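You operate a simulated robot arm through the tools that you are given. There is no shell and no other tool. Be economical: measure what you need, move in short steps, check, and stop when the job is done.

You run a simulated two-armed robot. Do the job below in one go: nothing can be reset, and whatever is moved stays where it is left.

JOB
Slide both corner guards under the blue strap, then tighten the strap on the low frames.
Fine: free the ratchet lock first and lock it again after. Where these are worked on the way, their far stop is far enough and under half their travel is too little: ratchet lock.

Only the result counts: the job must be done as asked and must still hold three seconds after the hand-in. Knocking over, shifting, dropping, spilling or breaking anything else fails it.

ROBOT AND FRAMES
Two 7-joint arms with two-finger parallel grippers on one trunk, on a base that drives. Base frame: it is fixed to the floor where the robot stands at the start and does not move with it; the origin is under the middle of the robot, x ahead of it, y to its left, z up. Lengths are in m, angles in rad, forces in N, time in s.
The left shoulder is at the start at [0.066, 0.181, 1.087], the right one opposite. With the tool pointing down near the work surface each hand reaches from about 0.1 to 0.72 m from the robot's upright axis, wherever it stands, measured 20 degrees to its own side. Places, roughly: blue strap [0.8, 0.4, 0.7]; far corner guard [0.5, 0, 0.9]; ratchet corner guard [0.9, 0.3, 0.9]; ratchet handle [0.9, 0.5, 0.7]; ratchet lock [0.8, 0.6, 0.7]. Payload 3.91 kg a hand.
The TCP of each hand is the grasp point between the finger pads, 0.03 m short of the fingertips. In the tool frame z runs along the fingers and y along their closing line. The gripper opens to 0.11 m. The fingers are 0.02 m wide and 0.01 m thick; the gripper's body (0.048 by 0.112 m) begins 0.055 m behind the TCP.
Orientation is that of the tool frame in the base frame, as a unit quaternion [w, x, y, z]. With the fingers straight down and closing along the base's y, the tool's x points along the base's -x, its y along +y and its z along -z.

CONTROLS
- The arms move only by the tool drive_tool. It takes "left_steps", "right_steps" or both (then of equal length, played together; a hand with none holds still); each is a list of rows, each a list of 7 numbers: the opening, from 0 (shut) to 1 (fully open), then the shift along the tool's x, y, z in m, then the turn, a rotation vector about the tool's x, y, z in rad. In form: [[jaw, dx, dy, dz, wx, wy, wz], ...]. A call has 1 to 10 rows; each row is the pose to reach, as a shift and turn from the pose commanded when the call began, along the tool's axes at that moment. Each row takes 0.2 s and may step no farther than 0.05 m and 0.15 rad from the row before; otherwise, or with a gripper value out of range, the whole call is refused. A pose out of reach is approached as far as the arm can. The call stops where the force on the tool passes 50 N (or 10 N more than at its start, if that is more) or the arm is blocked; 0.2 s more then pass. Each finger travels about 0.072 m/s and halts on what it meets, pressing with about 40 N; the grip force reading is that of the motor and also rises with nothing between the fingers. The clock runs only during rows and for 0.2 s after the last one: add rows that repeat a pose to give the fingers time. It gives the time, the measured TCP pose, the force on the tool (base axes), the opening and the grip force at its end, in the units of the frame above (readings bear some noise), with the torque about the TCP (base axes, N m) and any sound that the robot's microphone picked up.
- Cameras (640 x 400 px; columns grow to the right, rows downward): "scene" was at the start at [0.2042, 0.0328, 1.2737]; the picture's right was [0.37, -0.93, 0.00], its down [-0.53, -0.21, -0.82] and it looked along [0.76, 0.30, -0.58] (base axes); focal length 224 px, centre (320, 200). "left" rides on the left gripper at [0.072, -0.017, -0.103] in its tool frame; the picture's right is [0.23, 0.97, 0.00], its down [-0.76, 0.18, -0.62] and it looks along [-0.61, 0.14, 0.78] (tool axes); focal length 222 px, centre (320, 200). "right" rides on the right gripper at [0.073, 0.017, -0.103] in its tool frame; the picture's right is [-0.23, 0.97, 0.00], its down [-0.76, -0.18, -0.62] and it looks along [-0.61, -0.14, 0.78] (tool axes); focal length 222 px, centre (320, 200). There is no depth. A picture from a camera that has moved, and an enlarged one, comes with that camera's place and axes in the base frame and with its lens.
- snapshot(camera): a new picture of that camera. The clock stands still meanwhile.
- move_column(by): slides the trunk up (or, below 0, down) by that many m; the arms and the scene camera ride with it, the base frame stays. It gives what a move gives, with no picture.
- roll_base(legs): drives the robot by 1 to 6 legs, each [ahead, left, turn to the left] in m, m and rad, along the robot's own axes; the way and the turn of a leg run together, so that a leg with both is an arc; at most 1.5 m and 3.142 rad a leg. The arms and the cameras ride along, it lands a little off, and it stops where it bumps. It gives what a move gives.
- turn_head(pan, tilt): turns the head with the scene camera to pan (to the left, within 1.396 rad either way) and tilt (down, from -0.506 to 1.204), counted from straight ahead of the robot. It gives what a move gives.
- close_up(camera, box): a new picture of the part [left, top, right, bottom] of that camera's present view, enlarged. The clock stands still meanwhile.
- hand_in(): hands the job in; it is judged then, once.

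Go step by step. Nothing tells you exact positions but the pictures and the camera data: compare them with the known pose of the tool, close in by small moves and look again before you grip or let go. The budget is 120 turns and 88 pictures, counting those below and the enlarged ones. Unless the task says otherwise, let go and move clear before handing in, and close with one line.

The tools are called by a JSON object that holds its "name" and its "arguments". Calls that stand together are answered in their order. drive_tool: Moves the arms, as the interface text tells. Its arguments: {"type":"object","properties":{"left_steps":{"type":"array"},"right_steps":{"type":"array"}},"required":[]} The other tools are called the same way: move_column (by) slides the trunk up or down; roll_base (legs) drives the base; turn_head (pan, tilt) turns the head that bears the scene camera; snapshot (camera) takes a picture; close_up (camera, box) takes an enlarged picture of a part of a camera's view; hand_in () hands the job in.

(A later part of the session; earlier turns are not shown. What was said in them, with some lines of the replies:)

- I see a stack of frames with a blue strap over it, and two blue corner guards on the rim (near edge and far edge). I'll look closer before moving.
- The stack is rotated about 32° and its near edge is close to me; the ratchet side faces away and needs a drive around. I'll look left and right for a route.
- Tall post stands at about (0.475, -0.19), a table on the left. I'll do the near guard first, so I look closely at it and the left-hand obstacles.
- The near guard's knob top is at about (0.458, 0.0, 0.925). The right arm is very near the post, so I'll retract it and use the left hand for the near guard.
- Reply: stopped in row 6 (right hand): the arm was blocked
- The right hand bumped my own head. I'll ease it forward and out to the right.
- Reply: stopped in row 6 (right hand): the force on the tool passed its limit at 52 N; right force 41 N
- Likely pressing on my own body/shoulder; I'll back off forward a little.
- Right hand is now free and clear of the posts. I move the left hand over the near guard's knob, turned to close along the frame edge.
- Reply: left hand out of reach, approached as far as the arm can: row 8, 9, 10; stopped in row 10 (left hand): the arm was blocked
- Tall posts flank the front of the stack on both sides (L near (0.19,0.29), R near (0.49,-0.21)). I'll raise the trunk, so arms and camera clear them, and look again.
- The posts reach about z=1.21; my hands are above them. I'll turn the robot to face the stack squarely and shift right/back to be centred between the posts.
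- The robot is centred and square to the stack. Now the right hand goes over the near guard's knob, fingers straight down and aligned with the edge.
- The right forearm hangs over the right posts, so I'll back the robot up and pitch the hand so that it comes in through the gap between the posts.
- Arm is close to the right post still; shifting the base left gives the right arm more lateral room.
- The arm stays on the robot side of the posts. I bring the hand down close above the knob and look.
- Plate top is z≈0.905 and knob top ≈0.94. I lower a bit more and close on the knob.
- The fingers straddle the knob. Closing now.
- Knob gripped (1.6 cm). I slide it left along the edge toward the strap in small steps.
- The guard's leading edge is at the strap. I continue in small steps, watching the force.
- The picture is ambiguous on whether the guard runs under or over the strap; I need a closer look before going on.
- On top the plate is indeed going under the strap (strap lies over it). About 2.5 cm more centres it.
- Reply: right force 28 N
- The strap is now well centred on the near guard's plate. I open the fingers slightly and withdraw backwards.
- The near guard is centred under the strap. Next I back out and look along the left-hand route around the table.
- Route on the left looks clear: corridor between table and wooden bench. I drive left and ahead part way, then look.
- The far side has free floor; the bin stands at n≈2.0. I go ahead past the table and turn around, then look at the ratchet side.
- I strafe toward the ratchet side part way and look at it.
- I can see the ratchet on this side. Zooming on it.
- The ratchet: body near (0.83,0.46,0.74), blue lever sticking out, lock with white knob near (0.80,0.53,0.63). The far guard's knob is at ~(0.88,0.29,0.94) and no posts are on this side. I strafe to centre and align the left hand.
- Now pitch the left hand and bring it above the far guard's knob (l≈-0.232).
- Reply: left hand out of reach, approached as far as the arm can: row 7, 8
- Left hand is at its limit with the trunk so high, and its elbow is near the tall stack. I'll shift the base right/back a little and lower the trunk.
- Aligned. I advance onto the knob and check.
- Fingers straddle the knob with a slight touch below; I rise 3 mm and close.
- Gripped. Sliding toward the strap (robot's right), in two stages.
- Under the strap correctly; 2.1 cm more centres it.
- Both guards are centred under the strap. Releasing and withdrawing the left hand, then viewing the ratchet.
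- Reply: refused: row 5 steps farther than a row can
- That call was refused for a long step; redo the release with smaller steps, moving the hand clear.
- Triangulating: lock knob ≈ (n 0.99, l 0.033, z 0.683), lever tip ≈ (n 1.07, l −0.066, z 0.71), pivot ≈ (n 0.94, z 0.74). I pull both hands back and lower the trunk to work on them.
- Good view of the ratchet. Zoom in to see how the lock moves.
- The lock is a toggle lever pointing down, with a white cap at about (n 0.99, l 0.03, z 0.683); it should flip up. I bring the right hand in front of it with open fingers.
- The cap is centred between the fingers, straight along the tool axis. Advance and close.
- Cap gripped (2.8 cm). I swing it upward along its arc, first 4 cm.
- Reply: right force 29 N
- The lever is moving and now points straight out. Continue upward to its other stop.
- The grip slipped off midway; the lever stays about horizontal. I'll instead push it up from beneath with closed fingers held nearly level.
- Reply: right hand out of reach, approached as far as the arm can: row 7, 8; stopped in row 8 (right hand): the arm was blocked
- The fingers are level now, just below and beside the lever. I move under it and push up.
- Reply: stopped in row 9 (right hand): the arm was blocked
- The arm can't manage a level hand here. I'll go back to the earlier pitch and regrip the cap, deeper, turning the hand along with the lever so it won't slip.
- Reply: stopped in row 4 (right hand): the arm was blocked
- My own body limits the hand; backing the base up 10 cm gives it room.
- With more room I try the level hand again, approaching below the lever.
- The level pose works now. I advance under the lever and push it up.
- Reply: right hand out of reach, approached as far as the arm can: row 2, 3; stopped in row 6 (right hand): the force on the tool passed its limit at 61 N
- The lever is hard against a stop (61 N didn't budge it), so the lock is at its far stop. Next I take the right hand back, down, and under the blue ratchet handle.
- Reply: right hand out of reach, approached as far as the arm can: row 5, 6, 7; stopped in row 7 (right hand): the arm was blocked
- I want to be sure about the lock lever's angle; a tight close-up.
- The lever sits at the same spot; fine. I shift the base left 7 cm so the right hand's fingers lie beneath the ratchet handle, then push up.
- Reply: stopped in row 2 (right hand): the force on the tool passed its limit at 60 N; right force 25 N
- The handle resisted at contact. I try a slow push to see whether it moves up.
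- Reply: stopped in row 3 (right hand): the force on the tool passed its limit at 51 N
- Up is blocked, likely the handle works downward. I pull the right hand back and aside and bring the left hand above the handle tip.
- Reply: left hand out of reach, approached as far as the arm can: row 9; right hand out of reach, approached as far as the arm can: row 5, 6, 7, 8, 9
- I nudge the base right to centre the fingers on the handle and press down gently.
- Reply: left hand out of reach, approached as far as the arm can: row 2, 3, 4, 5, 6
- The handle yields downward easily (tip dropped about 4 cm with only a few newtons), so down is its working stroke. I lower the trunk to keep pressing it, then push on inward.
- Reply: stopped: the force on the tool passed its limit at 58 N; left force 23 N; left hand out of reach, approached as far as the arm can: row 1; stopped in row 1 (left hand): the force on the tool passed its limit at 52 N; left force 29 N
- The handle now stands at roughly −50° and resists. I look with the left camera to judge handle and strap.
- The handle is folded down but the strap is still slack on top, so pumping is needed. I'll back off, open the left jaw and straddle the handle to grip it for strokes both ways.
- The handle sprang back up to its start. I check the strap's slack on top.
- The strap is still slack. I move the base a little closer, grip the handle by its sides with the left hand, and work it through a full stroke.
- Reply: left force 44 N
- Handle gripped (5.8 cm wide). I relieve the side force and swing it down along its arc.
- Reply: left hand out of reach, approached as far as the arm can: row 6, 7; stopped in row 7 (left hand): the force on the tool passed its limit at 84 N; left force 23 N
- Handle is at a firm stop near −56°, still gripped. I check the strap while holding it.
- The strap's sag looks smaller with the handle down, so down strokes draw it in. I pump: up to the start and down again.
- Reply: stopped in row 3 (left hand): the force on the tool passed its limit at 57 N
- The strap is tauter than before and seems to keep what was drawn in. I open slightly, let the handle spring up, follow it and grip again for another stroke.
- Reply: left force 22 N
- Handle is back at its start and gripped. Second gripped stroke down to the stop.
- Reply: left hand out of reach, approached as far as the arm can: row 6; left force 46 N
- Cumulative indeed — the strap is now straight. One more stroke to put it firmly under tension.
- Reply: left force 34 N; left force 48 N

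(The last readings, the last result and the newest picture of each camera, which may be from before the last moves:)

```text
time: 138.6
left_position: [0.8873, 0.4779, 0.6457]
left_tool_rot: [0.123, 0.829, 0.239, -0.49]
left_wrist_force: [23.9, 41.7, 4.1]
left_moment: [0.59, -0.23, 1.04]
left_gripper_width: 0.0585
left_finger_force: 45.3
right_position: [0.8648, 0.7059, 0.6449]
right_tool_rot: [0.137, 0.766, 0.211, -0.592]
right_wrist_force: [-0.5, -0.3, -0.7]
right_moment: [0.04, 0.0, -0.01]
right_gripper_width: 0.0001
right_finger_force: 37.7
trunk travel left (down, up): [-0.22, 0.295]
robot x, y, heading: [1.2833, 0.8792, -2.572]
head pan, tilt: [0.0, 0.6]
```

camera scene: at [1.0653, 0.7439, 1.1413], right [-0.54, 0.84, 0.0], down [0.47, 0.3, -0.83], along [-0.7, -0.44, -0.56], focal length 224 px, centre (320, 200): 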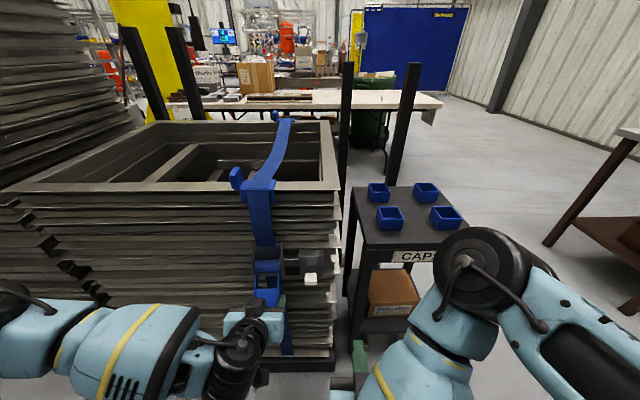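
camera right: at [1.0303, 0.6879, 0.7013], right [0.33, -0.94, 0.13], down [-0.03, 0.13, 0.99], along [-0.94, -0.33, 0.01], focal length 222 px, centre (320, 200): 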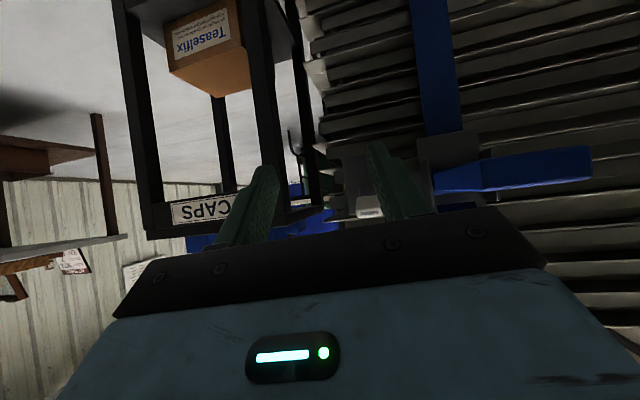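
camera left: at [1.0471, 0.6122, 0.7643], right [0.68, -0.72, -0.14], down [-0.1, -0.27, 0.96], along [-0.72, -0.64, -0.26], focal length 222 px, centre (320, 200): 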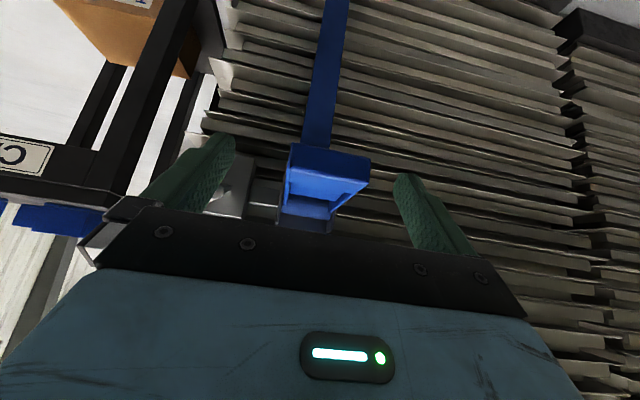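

Now let go of the handle and withdraw the left hand to the left, then raise the right hand to come above the lock lever.

{"name": "drive_tool", "arguments": {"left_steps": [[0.8, 0, 0, 0, 0, 0, 0], [0.8, 0, 0, 0, 0, 0, 0], [0.8, 0, 0, -0.03, 0, 0, 0], [0.8, -0.01, 0, -0.07, 0, 0, 0], [0.8, -0.03, 0, -0.11, 0, 0, 0], [0.8, -0.05, 0.02, -0.13, 0, 0, 0], [0.8, -0.06, 0.06, -0.14, 0, 0, 0], [0.8, -0.06, 0.1, -0.14, 0, 0, 0], [0.8, -0.06, 0.14, -0.14, 0, 0, 0], [0.8, -0.06, 0.18, -0.14, 0, 0, 0]]}}

{"name": "drive_tool", "arguments": {"right_steps": [[0, -0.03, 0, -0.01, 0, 0, 0], [0, -0.07, 0, -0.02, -0.014, 0.095, 0.001], [0, -0.11, 0, -0.02, -0.028, 0.19, 0.002], [0, -0.15, 0.02, -0.015, -0.043, 0.29, 0.003], [0, -0.164, 0.05, -0.008, -0.058, 0.39, 0.005], [0, -0.164, 0.092, -0.001, -0.0745, 0.482, 0.006], [0, -0.164, 0.092, -0.001, -0.0745, 0.482, 0.006]]}}

{"name": "snapshot", "arguments": {"camera": "right"}}

```text
time: 140.8
left_position: [1.0479, 0.352, 0.7539]
left_tool_rot: [0.129, 0.828, 0.242, -0.489]
left_wrist_force: [-1.0, 0.2, -0.3]
left_moment: [-0.01, 0.02, 0.01]
left_gripper_width: 0.0881
left_finger_force: 0.1
left hand out of reach, approached as far as the arm can: row 6, 7, 8, 9, 10
right_position: [0.8645, 0.7052, 0.6435]
right_tool_rot: [0.136, 0.767, 0.212, -0.59]
right_wrist_force: [-0.2, -0.3, 0.0]
right_moment: [0.03, 0.0, -0.01]
right_gripper_width: 0.0
right_finger_force: 37.7
trunk travel left (down, up): [-0.22, 0.295]
robot x, y, heading: [1.2772, 0.882, -2.579]
head pan, tilt: [0.0, 0.6]
```

```text
time: 142.4
left_position: [1.0467, 0.352, 0.7538]
left_tool_rot: [0.13, 0.828, 0.243, -0.489]
left_wrist_force: [0.7, -0.3, 0.5]
left_moment: [0.01, 0.02, 0.01]
left_gripper_width: 0.0881
left_finger_force: 0.1
right_position: [0.8716, 0.5954, 0.798]
right_tool_rot: [0.113, 0.88, 0.258, -0.381]
right_wrist_force: [-0.5, -0.5, 0.2]
right_moment: [0.01, -0.02, 0.02]
right_gripper_width: 0.0
right_finger_force: 37.8
trunk travel left (down, up): [-0.22, 0.295]
robot x, y, heading: [1.2756, 0.8796, -2.57]
head pan, tilt: [0.0, 0.6]
```

```text
5 pictures are left
camera right: at [0.9863, 0.6493, 0.8174], right [0.39, -0.9, 0.17], down [-0.15, 0.11, 0.98], along [-0.91, -0.41, -0.09], focal length 222 px, centre (320, 200)
```

right: 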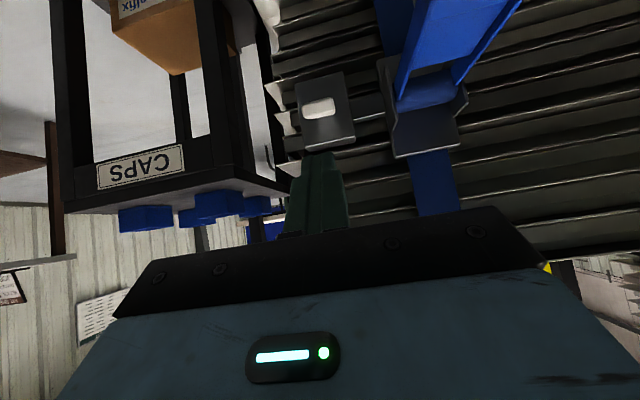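

Right fingers are just above the lock cap. I press it down to its original (locked) position.

{"name": "drive_tool", "arguments": {"right_steps": [[0, -0.006, 0.003, 0.022, 0, 0, 0], [0, -0.0113, 0.003, 0.0414, 0, 0, 0], [0, 0.0, 0.003, 0.0515, 0, 0, 0], [0, 0.0106, 0.003, 0.0619, 0, 0, 0], [0, 0.019, 0.003, 0.071, 0, 0, 0], [0, 0.0275, 0.003, 0.0804, 0, 0, 0], [0, 0.0335, 0.003, 0.089, 0, 0, 0], [0, 0.0394, 0.003, 0.097, 0, 0, 0], [0, 0.0448, 0.003, 0.11, 0, 0, 0]]}}

{"name": "snapshot", "arguments": {"camera": "right"}}

```text
time: 144.4
left_position: [1.0473, 0.3534, 0.7555]
left_tool_rot: [0.13, 0.828, 0.241, -0.49]
left_wrist_force: [0.0, -0.2, 0.0]
left_moment: [-0.01, 0.01, 0.01]
left_gripper_width: 0.0876
left_finger_force: 0.1
right_position: [0.8373, 0.5694, 0.7038]
right_tool_rot: [0.114, 0.878, 0.256, -0.387]
right_wrist_force: [12.7, 18.5, 24.6]
right_moment: [0.24, -0.11, -0.12]
right_gripper_width: 0.0
right_finger_force: 37.6
trunk travel left (down, up): [-0.22, 0.295]
robot x, y, heading: [1.2797, 0.8779, -2.574]
head pan, tilt: [0.0, 0.6]
stopped in row 9 (right hand): the force on the tool passed its limit at 59 N (the readings are from after the stop); the commanded pose is now the measured one
```

```text
4 pictures are left
camera right: at [0.9519, 0.6227, 0.7205], right [0.39, -0.9, 0.17], down [-0.14, 0.12, 0.98], along [-0.91, -0.41, -0.08], focal length 222 px, centre (320, 200)
```

right: 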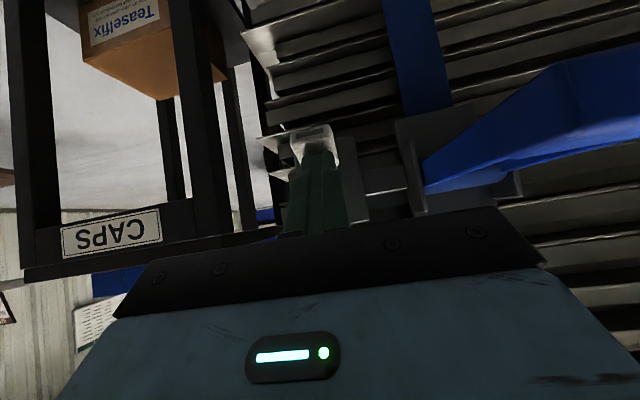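

The lever is down against its stop again. I withdraw the right hand and check the final state.

{"name": "drive_tool", "arguments": {"right_steps": [[0, 0, 0, -0.03, 0, 0, 0], [0, -0.02, 0, -0.07, 0, 0, 0], [0, -0.04, -0.02, -0.1, 0, 0, 0], [0, -0.06, -0.06, -0.1, 0, 0, 0], [0, -0.06, -0.1, -0.1, 0, 0, 0], [0, -0.06, -0.14, -0.1, 0, 0, 0]]}}

{"name": "turn_head", "arguments": {"pan": 0.0, "tilt": 0.75}}

{"name": "close_up", "arguments": {"camera": "scene", "box": [190, 60, 390, 260]}}

```text
time: 145.8
left_position: [1.0453, 0.3524, 0.7533]
left_tool_rot: [0.129, 0.828, 0.242, -0.489]
left_wrist_force: [-0.3, 0.3, 0.5]
left_moment: [-0.01, -0.02, 0.02]
left_gripper_width: 0.0882
left_finger_force: 0.0
right_position: [0.7864, 0.7049, 0.8123]
right_tool_rot: [0.113, 0.879, 0.256, -0.386]
right_wrist_force: [-0.3, 1.2, 0.8]
right_moment: [-0.01, 0.02, 0.02]
right_gripper_width: 0.0
right_finger_force: 37.4
trunk travel left (down, up): [-0.22, 0.295]
robot x, y, heading: [1.2794, 0.8821, -2.573]
head pan, tilt: [0.0, 0.6]
```

```text
time: 146.5
left_position: [1.0469, 0.3522, 0.7534]
left_tool_rot: [0.129, 0.829, 0.241, -0.488]
left_wrist_force: [0.3, 0.1, 0.0]
left_moment: [0.02, 0.03, -0.01]
left_gripper_width: 0.0879
left_finger_force: 0.1
right_position: [0.786, 0.703, 0.8103]
right_tool_rot: [0.113, 0.879, 0.256, -0.386]
right_wrist_force: [-0.4, 0.1, -0.2]
right_moment: [0.03, -0.01, 0.0]
right_gripper_width: 0.0001
right_finger_force: 37.8
trunk travel left (down, up): [-0.22, 0.295]
robot x, y, heading: [1.2824, 0.8789, -2.575]
head pan, tilt: [0.0, 0.75]
```

```text
2.00 times, centred on (290, 160) of scene
camera zoom: at [1.0665, 0.7464, 1.1277], right [-0.54, 0.84, 0.0], down [0.58, 0.37, -0.73], along [-0.62, -0.39, -0.68], focal length 447 px, centre (380, 280)
```

zoom: 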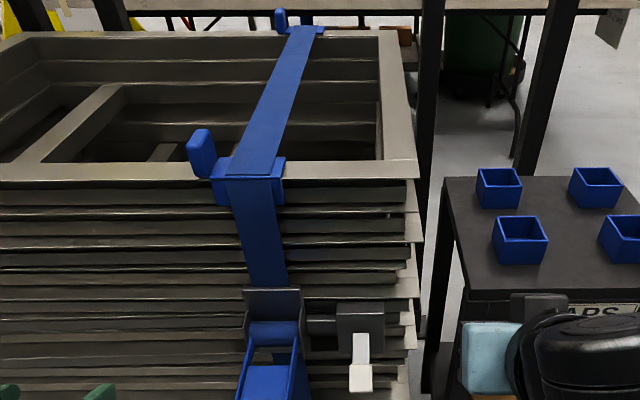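

The strap is straight and taut over both centred guards, the lock lever is back down, and both hands are clear with nothing else disturbed. Handing in.

{"name": "hand_in", "arguments": {}}

```text
The job is handed in.
```

Both corner guards are under the blue strap, the strap is tightened and straight, the ratchet is locked again, and the job is handed in; no result has come back yet.
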